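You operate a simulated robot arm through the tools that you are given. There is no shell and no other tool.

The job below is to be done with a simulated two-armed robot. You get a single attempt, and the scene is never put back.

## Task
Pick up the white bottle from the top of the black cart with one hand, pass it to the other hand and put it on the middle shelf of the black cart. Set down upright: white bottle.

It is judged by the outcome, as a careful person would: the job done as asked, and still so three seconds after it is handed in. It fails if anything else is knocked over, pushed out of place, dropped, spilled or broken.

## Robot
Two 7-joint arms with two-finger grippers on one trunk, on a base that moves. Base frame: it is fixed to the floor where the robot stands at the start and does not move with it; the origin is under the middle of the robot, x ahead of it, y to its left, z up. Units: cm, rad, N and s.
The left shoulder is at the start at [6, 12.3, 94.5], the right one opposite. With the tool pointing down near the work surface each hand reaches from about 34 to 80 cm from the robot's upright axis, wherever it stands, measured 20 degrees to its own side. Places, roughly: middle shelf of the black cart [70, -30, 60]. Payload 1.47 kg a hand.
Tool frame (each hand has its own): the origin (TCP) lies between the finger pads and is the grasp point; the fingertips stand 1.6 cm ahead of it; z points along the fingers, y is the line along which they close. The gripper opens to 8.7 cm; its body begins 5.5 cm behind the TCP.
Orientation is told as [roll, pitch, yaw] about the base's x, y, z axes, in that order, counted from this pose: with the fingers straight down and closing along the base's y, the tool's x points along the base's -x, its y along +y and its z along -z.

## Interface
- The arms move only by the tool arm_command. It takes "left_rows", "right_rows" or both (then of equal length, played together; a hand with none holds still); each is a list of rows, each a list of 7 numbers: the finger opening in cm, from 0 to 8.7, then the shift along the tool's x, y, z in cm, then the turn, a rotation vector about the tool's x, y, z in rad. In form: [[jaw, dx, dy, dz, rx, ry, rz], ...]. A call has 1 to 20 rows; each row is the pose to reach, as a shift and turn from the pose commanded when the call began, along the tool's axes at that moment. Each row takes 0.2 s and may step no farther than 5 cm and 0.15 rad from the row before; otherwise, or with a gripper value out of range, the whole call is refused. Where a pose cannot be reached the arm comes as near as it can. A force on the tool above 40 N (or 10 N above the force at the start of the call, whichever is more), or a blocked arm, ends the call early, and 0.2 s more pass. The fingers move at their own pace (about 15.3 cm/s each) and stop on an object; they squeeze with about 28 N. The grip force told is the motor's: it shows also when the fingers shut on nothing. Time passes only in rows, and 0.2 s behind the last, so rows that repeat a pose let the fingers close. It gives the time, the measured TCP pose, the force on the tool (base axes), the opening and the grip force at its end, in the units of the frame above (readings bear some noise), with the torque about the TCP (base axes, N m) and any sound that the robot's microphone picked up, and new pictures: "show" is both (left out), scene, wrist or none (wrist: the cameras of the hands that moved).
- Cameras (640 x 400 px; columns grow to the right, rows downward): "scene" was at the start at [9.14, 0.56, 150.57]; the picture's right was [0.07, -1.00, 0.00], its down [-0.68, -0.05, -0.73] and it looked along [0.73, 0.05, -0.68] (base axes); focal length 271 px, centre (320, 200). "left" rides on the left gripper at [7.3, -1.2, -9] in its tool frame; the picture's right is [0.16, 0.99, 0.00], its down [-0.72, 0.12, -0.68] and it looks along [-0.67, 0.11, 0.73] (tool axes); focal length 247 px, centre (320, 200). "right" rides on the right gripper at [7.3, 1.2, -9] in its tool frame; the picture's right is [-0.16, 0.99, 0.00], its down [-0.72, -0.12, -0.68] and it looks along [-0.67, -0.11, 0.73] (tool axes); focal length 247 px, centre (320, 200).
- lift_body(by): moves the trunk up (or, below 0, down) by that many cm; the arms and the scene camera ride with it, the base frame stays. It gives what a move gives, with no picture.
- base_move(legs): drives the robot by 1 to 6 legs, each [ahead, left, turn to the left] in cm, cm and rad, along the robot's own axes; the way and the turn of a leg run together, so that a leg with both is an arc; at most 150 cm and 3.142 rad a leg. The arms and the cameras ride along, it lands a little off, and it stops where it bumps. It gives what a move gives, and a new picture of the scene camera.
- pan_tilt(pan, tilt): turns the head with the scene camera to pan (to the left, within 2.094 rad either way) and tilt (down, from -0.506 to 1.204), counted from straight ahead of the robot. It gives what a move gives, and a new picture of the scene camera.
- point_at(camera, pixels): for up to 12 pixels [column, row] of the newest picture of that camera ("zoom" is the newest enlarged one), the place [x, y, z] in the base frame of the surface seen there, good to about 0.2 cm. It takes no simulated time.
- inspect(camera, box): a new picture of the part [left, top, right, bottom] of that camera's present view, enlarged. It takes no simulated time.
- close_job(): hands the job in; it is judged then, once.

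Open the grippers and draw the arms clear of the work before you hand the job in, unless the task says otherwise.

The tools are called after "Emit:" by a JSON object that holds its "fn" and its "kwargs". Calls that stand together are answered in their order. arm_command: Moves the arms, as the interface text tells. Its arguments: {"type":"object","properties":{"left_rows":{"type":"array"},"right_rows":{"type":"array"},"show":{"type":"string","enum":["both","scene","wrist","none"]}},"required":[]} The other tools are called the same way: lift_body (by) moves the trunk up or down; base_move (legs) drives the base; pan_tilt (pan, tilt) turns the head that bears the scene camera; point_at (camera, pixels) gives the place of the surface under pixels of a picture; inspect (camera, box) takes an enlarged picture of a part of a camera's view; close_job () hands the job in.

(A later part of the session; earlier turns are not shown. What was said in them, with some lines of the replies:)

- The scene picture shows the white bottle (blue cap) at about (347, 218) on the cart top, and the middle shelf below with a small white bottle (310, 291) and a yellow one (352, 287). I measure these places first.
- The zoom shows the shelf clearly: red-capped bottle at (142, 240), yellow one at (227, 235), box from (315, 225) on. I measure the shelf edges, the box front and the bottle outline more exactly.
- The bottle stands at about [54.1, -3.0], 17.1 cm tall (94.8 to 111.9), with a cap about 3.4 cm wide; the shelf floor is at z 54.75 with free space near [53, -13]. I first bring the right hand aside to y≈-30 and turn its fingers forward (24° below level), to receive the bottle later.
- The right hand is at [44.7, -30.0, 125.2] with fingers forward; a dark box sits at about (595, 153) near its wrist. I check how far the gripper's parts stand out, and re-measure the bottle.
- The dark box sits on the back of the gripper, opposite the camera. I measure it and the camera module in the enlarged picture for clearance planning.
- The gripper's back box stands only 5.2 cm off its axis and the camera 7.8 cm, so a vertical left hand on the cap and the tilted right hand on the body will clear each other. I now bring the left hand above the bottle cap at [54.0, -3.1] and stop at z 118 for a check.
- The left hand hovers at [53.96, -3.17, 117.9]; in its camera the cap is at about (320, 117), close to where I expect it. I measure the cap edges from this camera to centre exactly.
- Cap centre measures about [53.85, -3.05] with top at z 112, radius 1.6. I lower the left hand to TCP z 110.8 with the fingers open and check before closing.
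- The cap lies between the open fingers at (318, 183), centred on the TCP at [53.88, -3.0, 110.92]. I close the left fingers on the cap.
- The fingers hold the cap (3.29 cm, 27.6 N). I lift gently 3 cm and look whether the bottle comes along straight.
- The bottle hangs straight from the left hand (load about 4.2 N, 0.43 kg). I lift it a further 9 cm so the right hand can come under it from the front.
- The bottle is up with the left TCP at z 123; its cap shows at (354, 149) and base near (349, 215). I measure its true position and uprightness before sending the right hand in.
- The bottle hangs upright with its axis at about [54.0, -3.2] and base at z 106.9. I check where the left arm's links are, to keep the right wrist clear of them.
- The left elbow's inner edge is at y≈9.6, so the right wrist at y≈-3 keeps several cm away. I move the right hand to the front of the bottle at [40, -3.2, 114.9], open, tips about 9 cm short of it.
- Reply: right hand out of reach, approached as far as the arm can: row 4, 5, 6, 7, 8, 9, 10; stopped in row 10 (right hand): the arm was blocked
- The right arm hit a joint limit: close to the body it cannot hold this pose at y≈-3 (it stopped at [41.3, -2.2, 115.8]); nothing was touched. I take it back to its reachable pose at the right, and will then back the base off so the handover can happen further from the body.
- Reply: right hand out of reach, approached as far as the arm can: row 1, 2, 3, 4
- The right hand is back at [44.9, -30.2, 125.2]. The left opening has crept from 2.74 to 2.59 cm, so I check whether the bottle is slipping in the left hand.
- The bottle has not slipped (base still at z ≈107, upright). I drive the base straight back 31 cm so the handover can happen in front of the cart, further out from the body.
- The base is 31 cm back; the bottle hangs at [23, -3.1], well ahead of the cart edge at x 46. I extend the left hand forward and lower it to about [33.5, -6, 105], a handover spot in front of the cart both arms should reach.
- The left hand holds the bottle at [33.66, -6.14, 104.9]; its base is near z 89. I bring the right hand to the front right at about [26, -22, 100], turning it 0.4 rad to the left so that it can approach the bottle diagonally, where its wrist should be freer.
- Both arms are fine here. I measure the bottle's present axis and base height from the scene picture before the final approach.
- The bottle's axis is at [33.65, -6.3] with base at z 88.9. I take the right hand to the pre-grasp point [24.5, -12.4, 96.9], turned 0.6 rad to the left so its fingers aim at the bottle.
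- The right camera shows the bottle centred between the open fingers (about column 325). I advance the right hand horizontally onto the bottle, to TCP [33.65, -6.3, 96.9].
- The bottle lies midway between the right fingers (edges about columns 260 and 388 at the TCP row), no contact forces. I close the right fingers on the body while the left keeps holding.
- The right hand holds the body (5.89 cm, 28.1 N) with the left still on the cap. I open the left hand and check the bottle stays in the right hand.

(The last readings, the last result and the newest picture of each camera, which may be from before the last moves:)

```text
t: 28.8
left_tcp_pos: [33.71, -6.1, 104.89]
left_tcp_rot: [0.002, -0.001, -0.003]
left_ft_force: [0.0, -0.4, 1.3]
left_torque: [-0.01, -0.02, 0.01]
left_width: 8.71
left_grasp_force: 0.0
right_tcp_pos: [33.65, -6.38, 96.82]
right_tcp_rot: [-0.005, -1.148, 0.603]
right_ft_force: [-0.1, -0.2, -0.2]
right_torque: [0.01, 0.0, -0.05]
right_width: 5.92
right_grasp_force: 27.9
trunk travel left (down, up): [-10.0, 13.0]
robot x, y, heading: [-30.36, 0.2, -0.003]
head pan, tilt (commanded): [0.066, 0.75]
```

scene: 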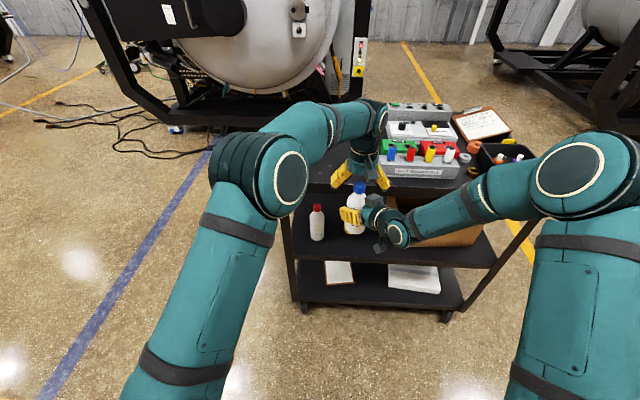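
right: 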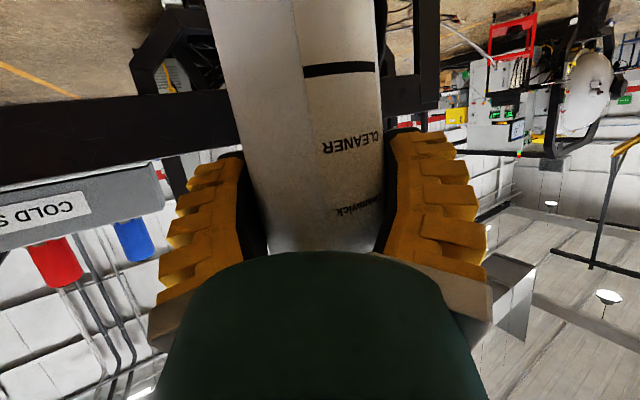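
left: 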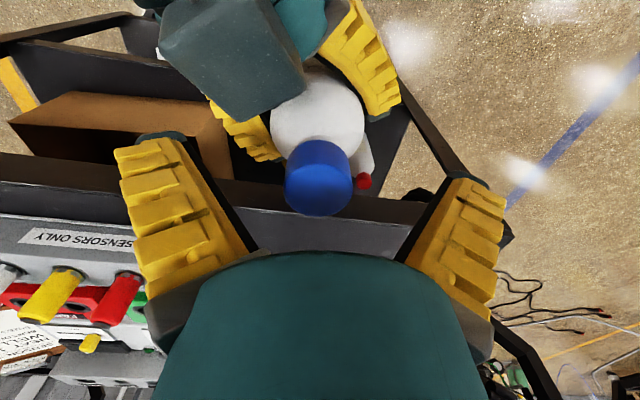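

The left fingers are fully open (8.71 cm) and the bottle stays in the right hand. I raise the left hand straight up 12 cm and then take it away to the left.

Emit:
{"fn": "arm_command", "kwargs": {"left_rows": [[8.7, 0, 0, -1.0, 0, 0, 0], [8.7, 0, 0, -2.5, 0, 0, 0], [8.7, 0, 0, -4.5, 0, 0, 0], [8.7, 0, 0, -7.0, 0, 0, 0], [8.7, 0, 0, -9.5, 0, 0, 0], [8.7, 0, 0, -12.0, 0, 0, 0], [8.7, 0, 3, -14.0, 0, 0, 0], [8.7, 0.5, 6.5, -16.0, 0, 0, 0], [8.7, 1, 10, -18.0, 0, 0, 0], [8.7, 1.5, 13.5, -18.0, 0, 0, 0], [8.7, 2, 17, -18.0, 0, 0, 0], [8.7, 2, 20.5, -18.0, 0, 0, 0], [8.7, 2, 24, -18.0, 0, 0, 0]], "show": "both"}}

```text
t: 31.6
left_tcp_pos: [31.61, 17.88, 123.1]
left_tcp_rot: [-0.001, -0.002, -0.001]
left_ft_force: [0.2, 0.4, 0.2]
left_torque: [-0.02, 0.0, 0.0]
left_width: 8.69
left_grasp_force: 0.0
right_tcp_pos: [33.73, -6.35, 96.81]
right_tcp_rot: [-0.006, -1.151, 0.602]
right_ft_force: [0.2, 0.1, -0.6]
right_torque: [-0.05, -0.03, -0.02]
right_width: 5.89
right_grasp_force: 28.2
trunk travel left (down, up): [-10.0, 13.0]
robot x, y, heading: [-30.9, 0.0, -0.001]
head pan, tilt (commanded): [0.066, 0.75]
```

scene: 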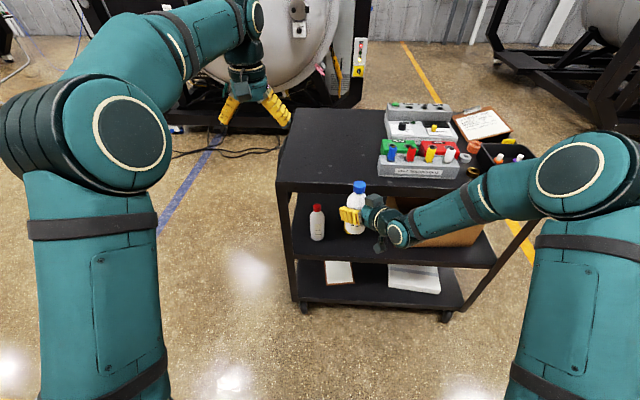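
left: 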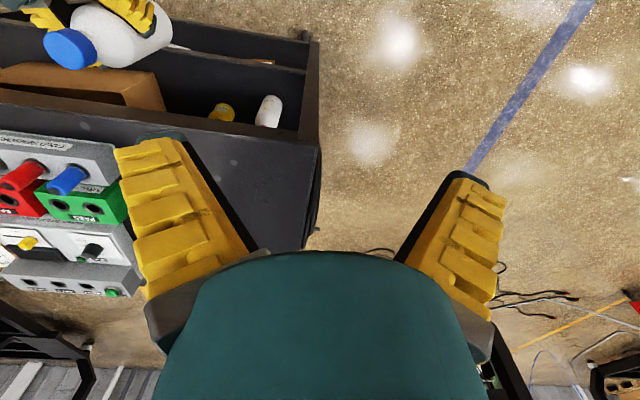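

The bottle is now only in the right hand, at about (356, 205). I zoom to check that it is upright and where its base is.

Emit:
{"fn": "inspect", "kwargs": {"camera": "scene", "box": [310, 165, 410, 265]}}

Emit:
{"fn": "point_at", "kwargs": {"camera": "scene", "pixels": [[359, 186], [359, 190], [358, 200], [357, 204], [355, 229], [354, 232], [354, 235]]}}

```text
4.00 times, centred on (360, 215) of scene
```

zoom: 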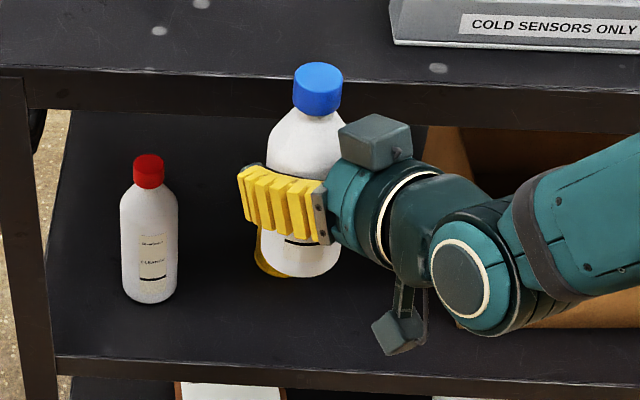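

```text
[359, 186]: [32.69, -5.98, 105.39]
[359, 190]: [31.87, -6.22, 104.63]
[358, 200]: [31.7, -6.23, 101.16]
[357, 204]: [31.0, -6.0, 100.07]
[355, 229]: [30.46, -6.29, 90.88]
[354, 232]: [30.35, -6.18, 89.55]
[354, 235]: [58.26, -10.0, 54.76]
```

The bottle is upright, base about 7.9 cm below the right TCP. I lower the trunk by 10 cm, which brings the right shoulder closer to the shelf's height; the bottle is clear of the cart's front edge by some 9 cm.

Emit:
{"fn": "lift_body", "kwargs": {"by": -10}}

```text
t: 32.9
left_tcp_pos: [31.64, 17.75, 113.02]
left_tcp_rot: [-0.001, 0.0, -0.003]
left_ft_force: [0.3, 0.4, 0.2]
left_torque: [0.0, -0.01, 0.01]
left_width: 8.69
left_grasp_force: 0.1
right_tcp_pos: [33.73, -6.32, 86.75]
right_tcp_rot: [-0.006, -1.151, 0.603]
right_ft_force: [0.3, 0.1, -0.2]
right_torque: [-0.02, 0.0, 0.02]
right_width: 5.91
right_grasp_force: 27.7
trunk travel left (down, up): [0.0, 23.0]
robot x, y, heading: [-30.8, -0.21, 0.002]
head pan, tilt (commanded): [0.066, 0.75]
```

Trunk is down; the right TCP is at z 86.75. I look at the scene again before lowering the hand along the cart's front.

Emit:
{"fn": "inspect", "kwargs": {"camera": "scene", "box": [220, 120, 540, 320]}}

```text
2.00 times, centred on (380, 220) of scene
```

zoom: 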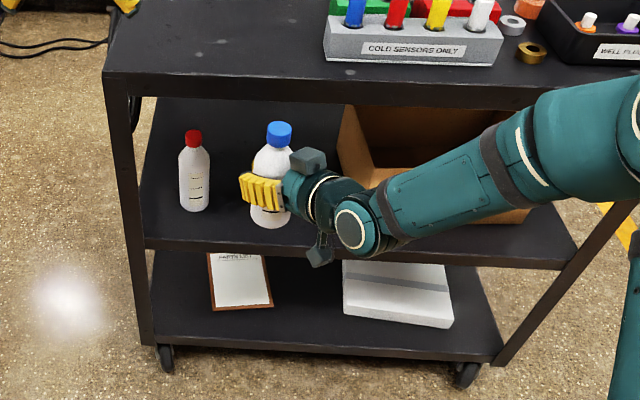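

The way down in front of the shelf is free. I lower the right hand to TCP z 65.5 (bottle base about 57.5) while shifting it to y -13.

Emit:
{"fn": "arm_command", "kwargs": {"right_rows": [[0, 1.2, -0.32, 0.3, 0, 0, 0], [0, 3.2, -0.85, 0.8, 0, 0, 0], [0, 5.4, -1.43, 1.35, 0, 0, 0], [0, 7.6, -2.01, 1.9, 0, 0, 0], [0, 9.8, -2.59, 2.45, 0, 0, 0], [0, 12.0, -3.17, 3.0, 0, 0, 0], [0, 14.2, -3.75, 3.55, 0, 0, 0], [0, 16.4, -4.33, 4.1, 0, 0, 0], [0, 18.6, -4.91, 4.65, 0, 0, 0], [0, 20.2, -5.33, 5.05, 0, 0, 0], [0, 20.94, -5.53, 5.23, 0, 0, 0], [0, 20.94, -5.53, 5.23, 0, 0, 0]], "show": "both"}}

```text
t: 35.5
left_tcp_pos: [31.68, 17.71, 112.94]
left_tcp_rot: [-0.002, -0.001, -0.002]
left_ft_force: [-0.5, -0.3, 0.4]
left_torque: [-0.02, 0.02, -0.03]
left_width: 8.68
left_grasp_force: 0.0
right_tcp_pos: [33.65, -13.11, 65.43]
right_tcp_rot: [-0.005, -1.15, 0.603]
right_ft_force: [-0.6, 0.4, 0.0]
right_torque: [0.0, 0.01, 0.0]
right_width: 5.96
right_grasp_force: 28.0
trunk travel left (down, up): [0.0, 23.0]
robot x, y, heading: [-30.83, 0.22, -0.005]
head pan, tilt (commanded): [0.066, 0.75]
```

scene: 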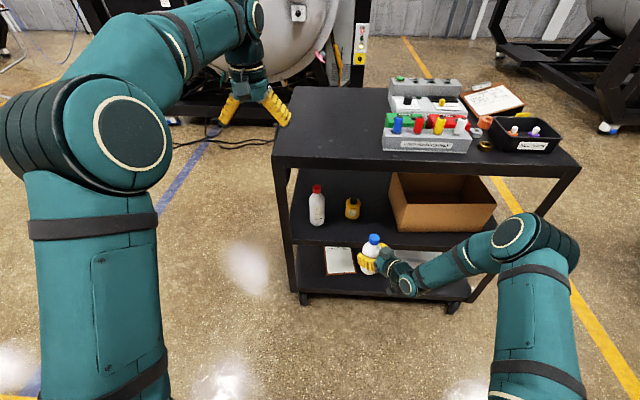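
right: 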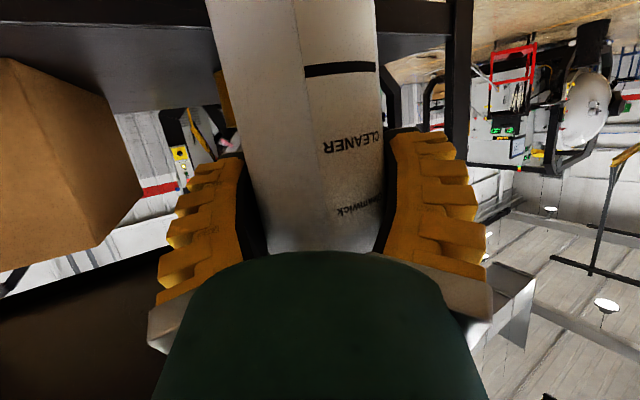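

The right hand is at [33.65, -13.1, 65.4] in front of the shelf. I check the bottle's uprightness and base height and re-measure the shelf edge, the yellow bottle and the box from this view.

Emit:
{"fn": "inspect", "kwargs": {"camera": "scene", "box": [290, 165, 450, 285]}}

Emit:
{"fn": "point_at", "kwargs": {"camera": "scene", "pixels": [[374, 238], [373, 243], [372, 248], [371, 253], [368, 272], [367, 274], [366, 277], [350, 244], [352, 217], [397, 230], [390, 200], [316, 222]]}}

```text
3.33 times, centred on (370, 225) of scene
```

zoom: 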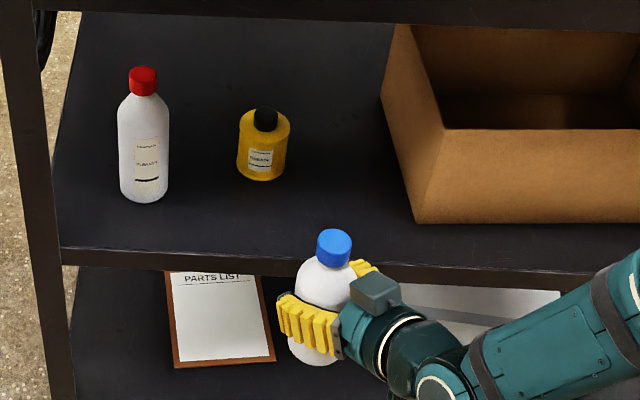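

```text
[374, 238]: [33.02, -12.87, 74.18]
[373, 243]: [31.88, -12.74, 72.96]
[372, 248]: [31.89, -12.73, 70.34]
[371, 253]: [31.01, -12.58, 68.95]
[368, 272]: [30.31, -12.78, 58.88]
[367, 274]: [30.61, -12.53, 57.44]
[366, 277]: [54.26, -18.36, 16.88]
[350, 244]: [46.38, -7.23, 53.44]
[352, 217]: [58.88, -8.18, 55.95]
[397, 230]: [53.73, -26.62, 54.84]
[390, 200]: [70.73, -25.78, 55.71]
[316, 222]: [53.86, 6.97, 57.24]
```

The bottle is upright with its base at about z 57.3, some 2.5 cm above the shelf floor (54.75). I check the right forearm's place relative to the cart's front edge before moving in.

Emit:
{"fn": "point_at", "kwargs": {"camera": "scene", "pixels": [[510, 240], [540, 225], [450, 265], [480, 245], [570, 250], [400, 285], [395, 262], [430, 262], [525, 215]]}}

```text
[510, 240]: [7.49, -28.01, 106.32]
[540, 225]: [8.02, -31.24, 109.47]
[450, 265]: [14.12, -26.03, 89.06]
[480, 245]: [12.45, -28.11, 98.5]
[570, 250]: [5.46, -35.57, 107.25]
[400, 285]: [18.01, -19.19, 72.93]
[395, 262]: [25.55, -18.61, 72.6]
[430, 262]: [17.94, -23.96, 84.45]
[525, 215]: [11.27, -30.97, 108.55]
```

The right elbow is high and behind (x≈8, z≈106) and the forearm slopes down to the wrist, so it stays in front of the cart's top edge. I move the hand forward 10 cm along x at constant height.

Emit:
{"fn": "arm_command", "kwargs": {"right_rows": [[0, -0.4, -0.7, 0.9, 0, 0, 0], [0, -0.95, -1.6, 2.15, 0, 0, 0], [0, -1.5, -2.55, 3.4, 0, 0, 0], [0, -2.05, -3.45, 4.6, 0, 0, 0], [0, -2.6, -4.4, 5.85, 0, 0, 0], [0, -3.1, -5.2, 6.95, 0, 0, 0], [0, -3.37, -5.65, 7.53, 0, 0, 0], [0, -3.37, -5.65, 7.53, 0, 0, 0]], "show": "both"}}

```text
t: 37.3
left_tcp_pos: [31.67, 17.86, 113.07]
left_tcp_rot: [0.0, -0.001, -0.002]
left_ft_force: [0.1, 0.5, -1.4]
left_torque: [0.01, 0.01, -0.02]
left_width: 8.7
left_grasp_force: 0.1
right_tcp_pos: [43.62, -13.18, 65.55]
right_tcp_rot: [-0.004, -1.15, 0.6]
right_ft_force: [-0.5, -0.2, -0.1]
right_torque: [-0.01, 0.05, -0.01]
right_width: 5.91
right_grasp_force: 28.0
trunk travel left (down, up): [0.0, 23.0]
robot x, y, heading: [-30.64, 0.24, -0.001]
head pan, tilt (commanded): [0.066, 0.75]
```

scene: 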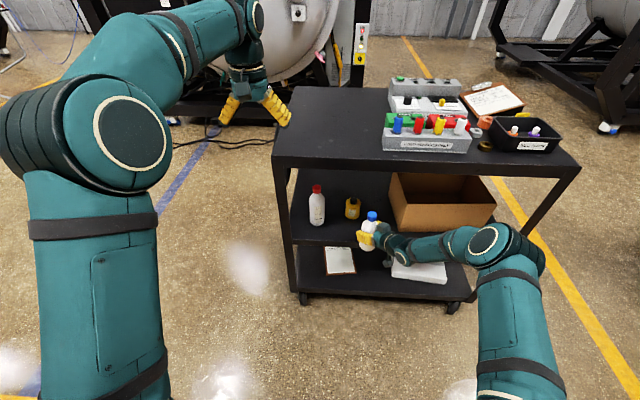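
right: 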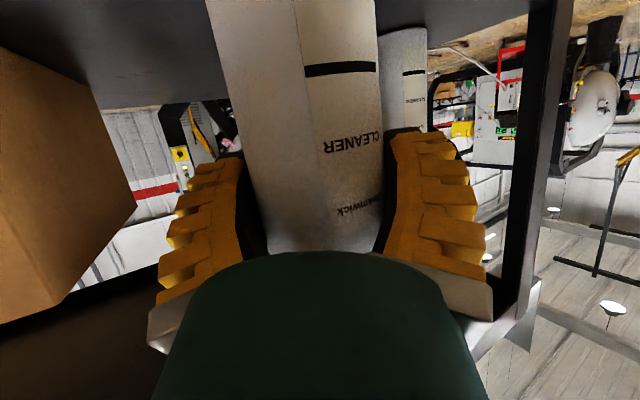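

Going well: TCP [43.6, -13.2, 65.6], no contact. I move in a further 9.4 cm to x 53.

Emit:
{"fn": "arm_command", "kwargs": {"right_rows": [[0, -0.4, -0.66, 0.88, 0, 0, 0], [0, -0.9, -1.5, 2.0, 0, 0, 0], [0, -1.4, -2.35, 3.15, 0, 0, 0], [0, -1.9, -3.2, 4.25, 0, 0, 0], [0, -2.4, -4.0, 5.35, 0, 0, 0], [0, -2.9, -4.85, 6.45, 0, 0, 0], [0, -3.17, -5.31, 7.08, 0, 0, 0], [0, -3.17, -5.31, 7.08, 0, 0, 0]], "show": "both"}}

```text
t: 39.1
left_tcp_pos: [31.81, 17.64, 112.96]
left_tcp_rot: [0.0, 0.002, -0.002]
left_ft_force: [0.0, -0.1, 0.2]
left_torque: [0.03, 0.02, 0.01]
left_width: 8.69
left_grasp_force: 0.0
right_tcp_pos: [52.92, -13.13, 65.57]
right_tcp_rot: [-0.004, -1.152, 0.599]
right_ft_force: [-0.4, 0.7, -0.2]
right_torque: [0.01, 0.01, 0.01]
right_width: 5.92
right_grasp_force: 27.8
trunk travel left (down, up): [0.0, 23.0]
robot x, y, heading: [-30.88, 0.25, -0.001]
head pan, tilt (commanded): [0.066, 0.75]
```

scene: 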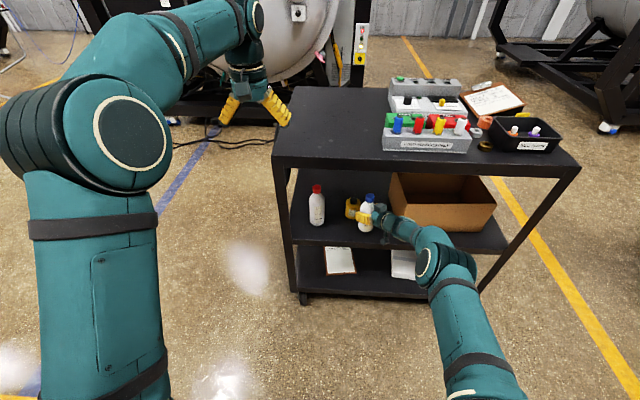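
right: 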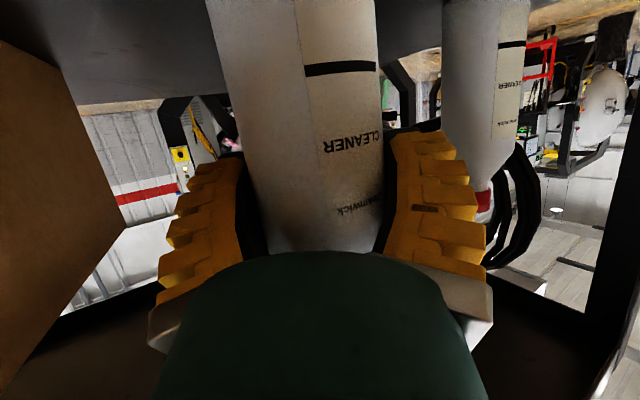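

The bottle is in over the shelf at [52.9, -13.1]; I zoom in to check clearances to the red-capped and yellow bottles and the box, and the height of the bottle's base.

Emit:
{"fn": "inspect", "kwargs": {"camera": "scene", "box": [290, 170, 430, 260]}}

Emit:
{"fn": "point_at", "kwargs": {"camera": "scene", "pixels": [[369, 200], [368, 206], [366, 225], [366, 229], [366, 231], [366, 233], [352, 210], [316, 215]]}}

```text
4.44 times, centred on (360, 215) of scene
```

zoom: 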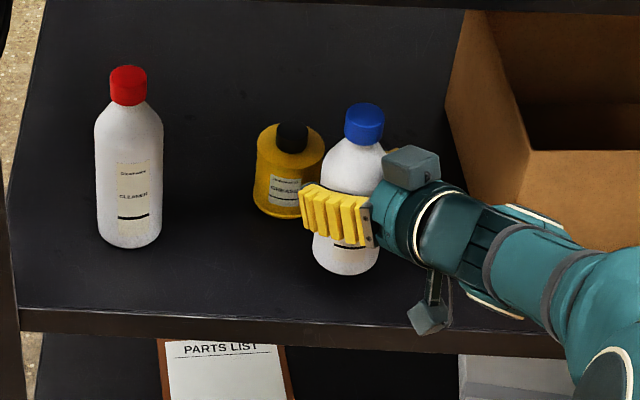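

```text
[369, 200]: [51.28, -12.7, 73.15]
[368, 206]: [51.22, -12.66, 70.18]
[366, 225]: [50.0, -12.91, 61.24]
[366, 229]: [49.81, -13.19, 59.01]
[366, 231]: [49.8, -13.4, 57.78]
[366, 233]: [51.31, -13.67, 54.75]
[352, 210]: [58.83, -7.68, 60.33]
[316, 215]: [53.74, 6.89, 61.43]
```

The bottle is upright with its base near z 57.4 and about 4 cm clear of the yellow bottle and well clear of the box. I lower it 2.2 cm slowly and read the force.

Emit:
{"fn": "arm_command", "kwargs": {"right_rows": [[0, 0.46, 0, 0.2, 0, 0, 0], [0, 0.91, 0, 0.41, 0, 0, 0], [0, 1.37, 0, 0.61, 0, 0, 0], [0, 1.74, 0, 0.78, 0, 0, 0], [0, 2.01, 0, 0.9, 0, 0, 0], [0, 2.01, 0, 0.9, 0, 0, 0]], "show": "none"}}

```text
t: 40.5
left_tcp_pos: [31.63, 17.66, 113.08]
left_tcp_rot: [-0.002, -0.001, -0.003]
left_ft_force: [0.4, 0.4, 0.1]
left_torque: [-0.01, 0.01, 0.0]
left_width: 8.7
left_grasp_force: 0.0
right_tcp_pos: [53.05, -13.15, 63.41]
right_tcp_rot: [-0.002, -1.149, 0.601]
right_ft_force: [0.3, 0.9, 0.0]
right_torque: [-0.01, -0.01, -0.02]
right_width: 5.91
right_grasp_force: 28.3
trunk travel left (down, up): [0.0, 23.0]
robot x, y, heading: [-30.79, -0.25, -0.003]
head pan, tilt (commanded): [0.066, 0.75]
```

No contact yet at TCP z 63.41 (base about 55.2). I lower another 0.35 cm.

Emit:
{"fn": "arm_command", "kwargs": {"right_rows": [[0, 0.16, 0, 0.07, 0, 0, 0], [0, 0.32, 0, 0.14, 0, 0, 0], [0, 0.32, 0, 0.14, 0, 0, 0]], "show": "none"}}

Emit:
{"fn": "inspect", "kwargs": {"camera": "scene", "box": [330, 180, 410, 250]}}

```text
t: 41.3
left_tcp_pos: [31.6, 17.73, 113.02]
left_tcp_rot: [0.001, 0.0, -0.005]
left_ft_force: [0.1, 0.2, 0.3]
left_torque: [-0.02, 0.0, 0.0]
left_width: 8.72
left_grasp_force: 0.0
right_tcp_pos: [53.14, -13.12, 63.29]
right_tcp_rot: [-0.007, -1.152, 0.603]
right_ft_force: [0.3, -1.2, 6.8]
right_torque: [0.23, -0.06, 0.01]
right_width: 5.94
right_grasp_force: 27.9
trunk travel left (down, up): [0.0, 23.0]
robot x, y, heading: [-30.9, 0.21, -0.003]
head pan, tilt (commanded): [0.066, 0.75]
```

```text
5.71 times, centred on (370, 215) of scene
```

zoom: 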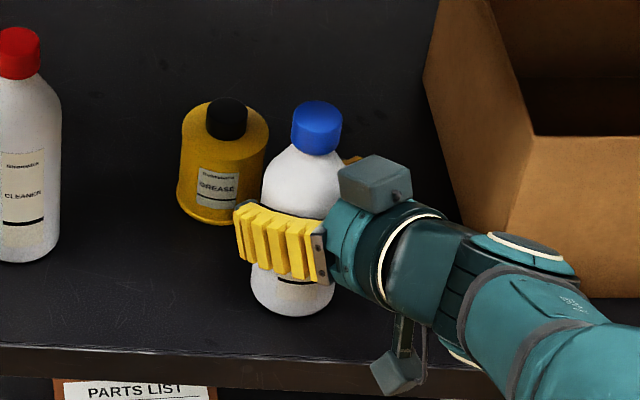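

Contact is felt (6.8 N up), so the base rests on the shelf. I ease up 0.12 cm to take off the pressure, then open the right fingers gradually.

Emit:
{"fn": "arm_command", "kwargs": {"right_rows": [[0, -0.11, 0, -0.05, 0, 0, 0], [0, -0.11, 0, -0.05, 0, 0, 0], [5.8, -0.11, 0, -0.05, 0, 0, 0], [6.1, -0.11, 0, -0.05, 0, 0, 0], [6.4, -0.11, 0, -0.05, 0, 0, 0], [6.7, -0.11, 0, -0.05, 0, 0, 0], [7.1, -0.11, 0, -0.05, 0, 0, 0], [7.6, -0.11, 0, -0.05, 0, 0, 0], [8.2, -0.11, 0, -0.05, 0, 0, 0], [8.7, -0.11, 0, -0.05, 0, 0, 0], [8.7, -0.11, 0, -0.05, 0, 0, 0]], "show": "both"}}

```text
t: 43.7
left_tcp_pos: [31.59, 17.7, 112.98]
left_tcp_rot: [0.0, -0.001, -0.002]
left_ft_force: [-0.2, 0.0, -0.2]
left_torque: [0.01, 0.02, 0.0]
left_width: 8.73
left_grasp_force: 0.0
right_tcp_pos: [53.15, -13.16, 63.19]
right_tcp_rot: [-0.005, -1.151, 0.601]
right_ft_force: [0.1, 0.6, -0.3]
right_torque: [-0.01, 0.0, 0.0]
right_width: 8.71
right_grasp_force: 0.0
trunk travel left (down, up): [0.0, 23.0]
robot x, y, heading: [-31.16, 0.14, -0.006]
head pan, tilt (commanded): [0.066, 0.75]
```

scene: 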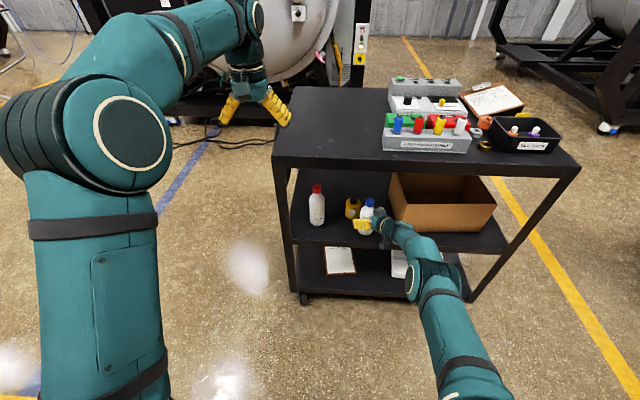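
right: 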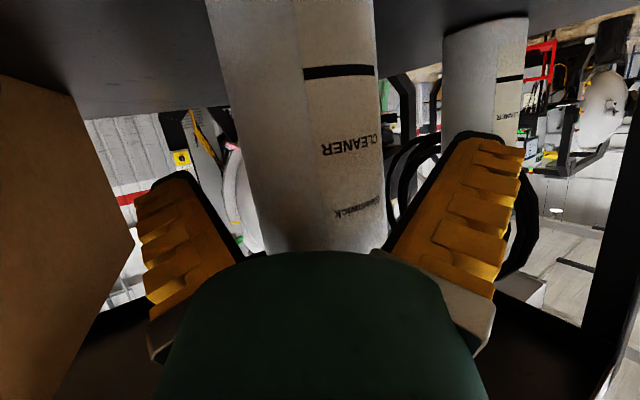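

The fingers are fully open (8.71 cm) and the bottle stands freely, about 1 cm from each finger. I draw the right hand straight back along its finger direction, horizontally, 14 cm.

Emit:
{"fn": "arm_command", "kwargs": {"right_rows": [[8.7, 0.33, 0, -0.73, 0, 0, 0], [8.7, 0.82, 0, -1.83, 0, 0, 0], [8.7, 1.43, 0, -3.19, 0, 0, 0], [8.7, 2.04, 0, -4.56, 0, 0, 0], [8.7, 2.65, 0, -5.93, 0, 0, 0], [8.7, 3.27, 0, -7.3, 0, 0, 0], [8.7, 3.88, 0, -8.67, 0, 0, 0], [8.7, 4.49, 0, -10.04, 0, 0, 0], [8.7, 5.1, 0, -11.41, 0, 0, 0], [8.7, 5.72, 0, -12.78, 0, 0, 0], [8.7, 5.72, 0, -12.78, 0, 0, 0]], "show": "both"}}

```text
t: 46.1
left_tcp_pos: [31.65, 17.77, 112.93]
left_tcp_rot: [0.001, 0.0, -0.003]
left_ft_force: [-0.5, 0.1, 0.6]
left_torque: [-0.02, 0.0, 0.02]
left_width: 8.69
left_grasp_force: 0.1
right_tcp_pos: [41.5, -21.03, 63.17]
right_tcp_rot: [-0.005, -1.151, 0.602]
right_ft_force: [0.3, 0.3, -1.5]
right_torque: [-0.01, 0.0, -0.02]
right_width: 8.7
right_grasp_force: 0.0
trunk travel left (down, up): [0.0, 23.0]
robot x, y, heading: [-30.77, 0.64, 0.002]
head pan, tilt (commanded): [0.066, 0.75]
```

scene: 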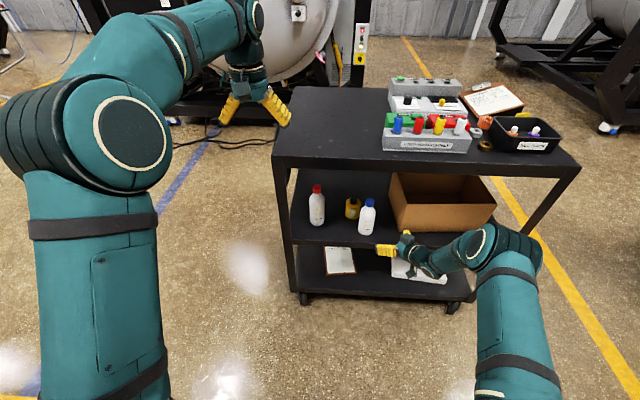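
right: 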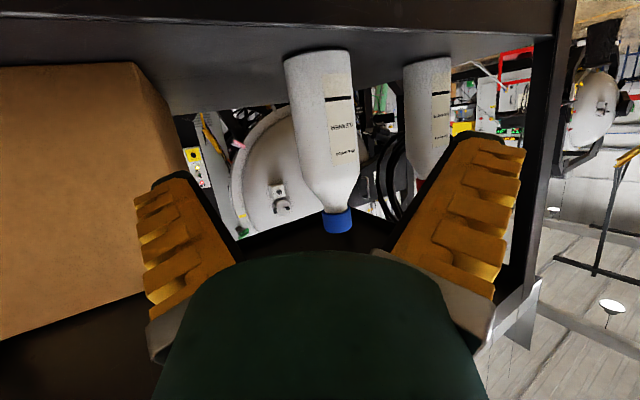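

The bottle stands upright on the middle shelf at about (367, 217), and the hand is out of its way. I back the base off 20 cm so both arms are fully clear of the cart.

Emit:
{"fn": "base_move", "kwargs": {"legs": [[-20, 0, 0]]}}

```text
t: 47.7
left_tcp_pos: [11.46, 17.72, 113.03]
left_tcp_rot: [0.0, -0.004, 0.0]
left_ft_force: [-0.2, 0.1, 0.2]
left_torque: [0.0, -0.04, 0.0]
left_width: 8.72
left_grasp_force: 0.0
right_tcp_pos: [21.56, -20.82, 63.32]
right_tcp_rot: [-0.006, -1.152, 0.605]
right_ft_force: [-0.1, 0.0, 0.2]
right_torque: [-0.04, 0.02, 0.03]
right_width: 8.69
right_grasp_force: 0.0
trunk travel left (down, up): [0.0, 23.0]
robot x, y, heading: [-50.94, -0.05, 0.001]
head pan, tilt (commanded): [0.066, 0.75]
```

scene: 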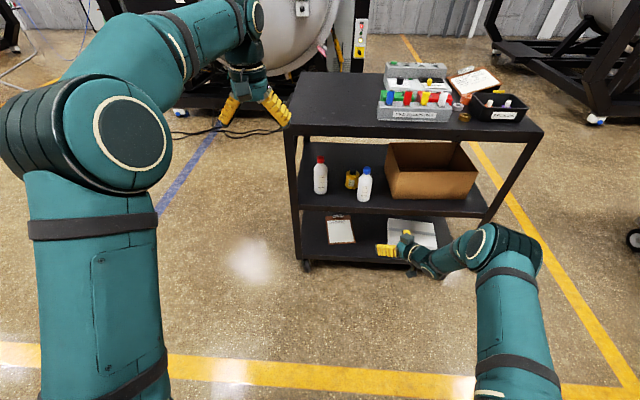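

Both hands are open and clear of the cart. I check the final state of the bottle and its neighbours in an enlarged view.

Emit:
{"fn": "inspect", "kwargs": {"camera": "scene", "box": [290, 60, 490, 220]}}

Emit:
{"fn": "point_at", "kwargs": {"camera": "scene", "pixels": [[365, 170], [365, 175], [364, 190], [363, 199], [363, 201], [351, 180], [320, 185], [400, 195]]}}

```text
2.50 times, centred on (390, 140) of scene
```

zoom: 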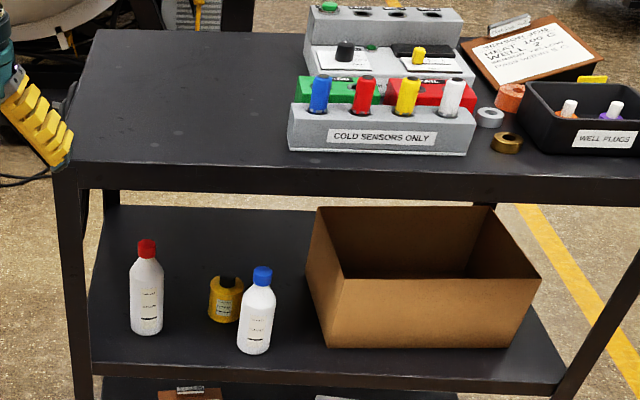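

```text
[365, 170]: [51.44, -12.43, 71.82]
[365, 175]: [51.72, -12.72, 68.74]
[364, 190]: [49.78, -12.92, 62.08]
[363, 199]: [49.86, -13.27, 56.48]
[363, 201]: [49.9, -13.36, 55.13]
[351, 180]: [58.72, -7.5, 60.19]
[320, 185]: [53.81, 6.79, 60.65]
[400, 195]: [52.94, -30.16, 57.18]
```

The white bottle stands upright on the middle shelf: its front face is at x 49.8–49.9 from z 62 down to 55, and its base is on the shelf floor. The red-capped bottle, the yellow bottle and the box measure the same as at the start, and the items on top look unmoved. Both hands are open and clear, so I hand the job in.

Emit:
{"fn": "close_job", "kwargs": {}}

```text
The job is handed in.
```

The white bottle is standing upright on the middle shelf of the black cart, at about [53, -13] near the front, and I have handed the job in.

- **Handover:** The left hand picked the bottle up by its cap from the top of the cart. The right hand took it by the body in front of the cart and set it down on the shelf.
- **Other items:** The red-capped bottle, the yellow bottle and the box on that shelf measured the same after the job as before it. In the last picture the items on top of the cart looked unmoved.
- **Setback:** My first handover attempt, close to the robot's body, stopped because the right arm could not reach the pose. Nothing was touched; I drove the base back and did the handover further out.
- **End state:** Both grippers are open, and the robot stands about 51 cm back from where it started, clear of the cart.
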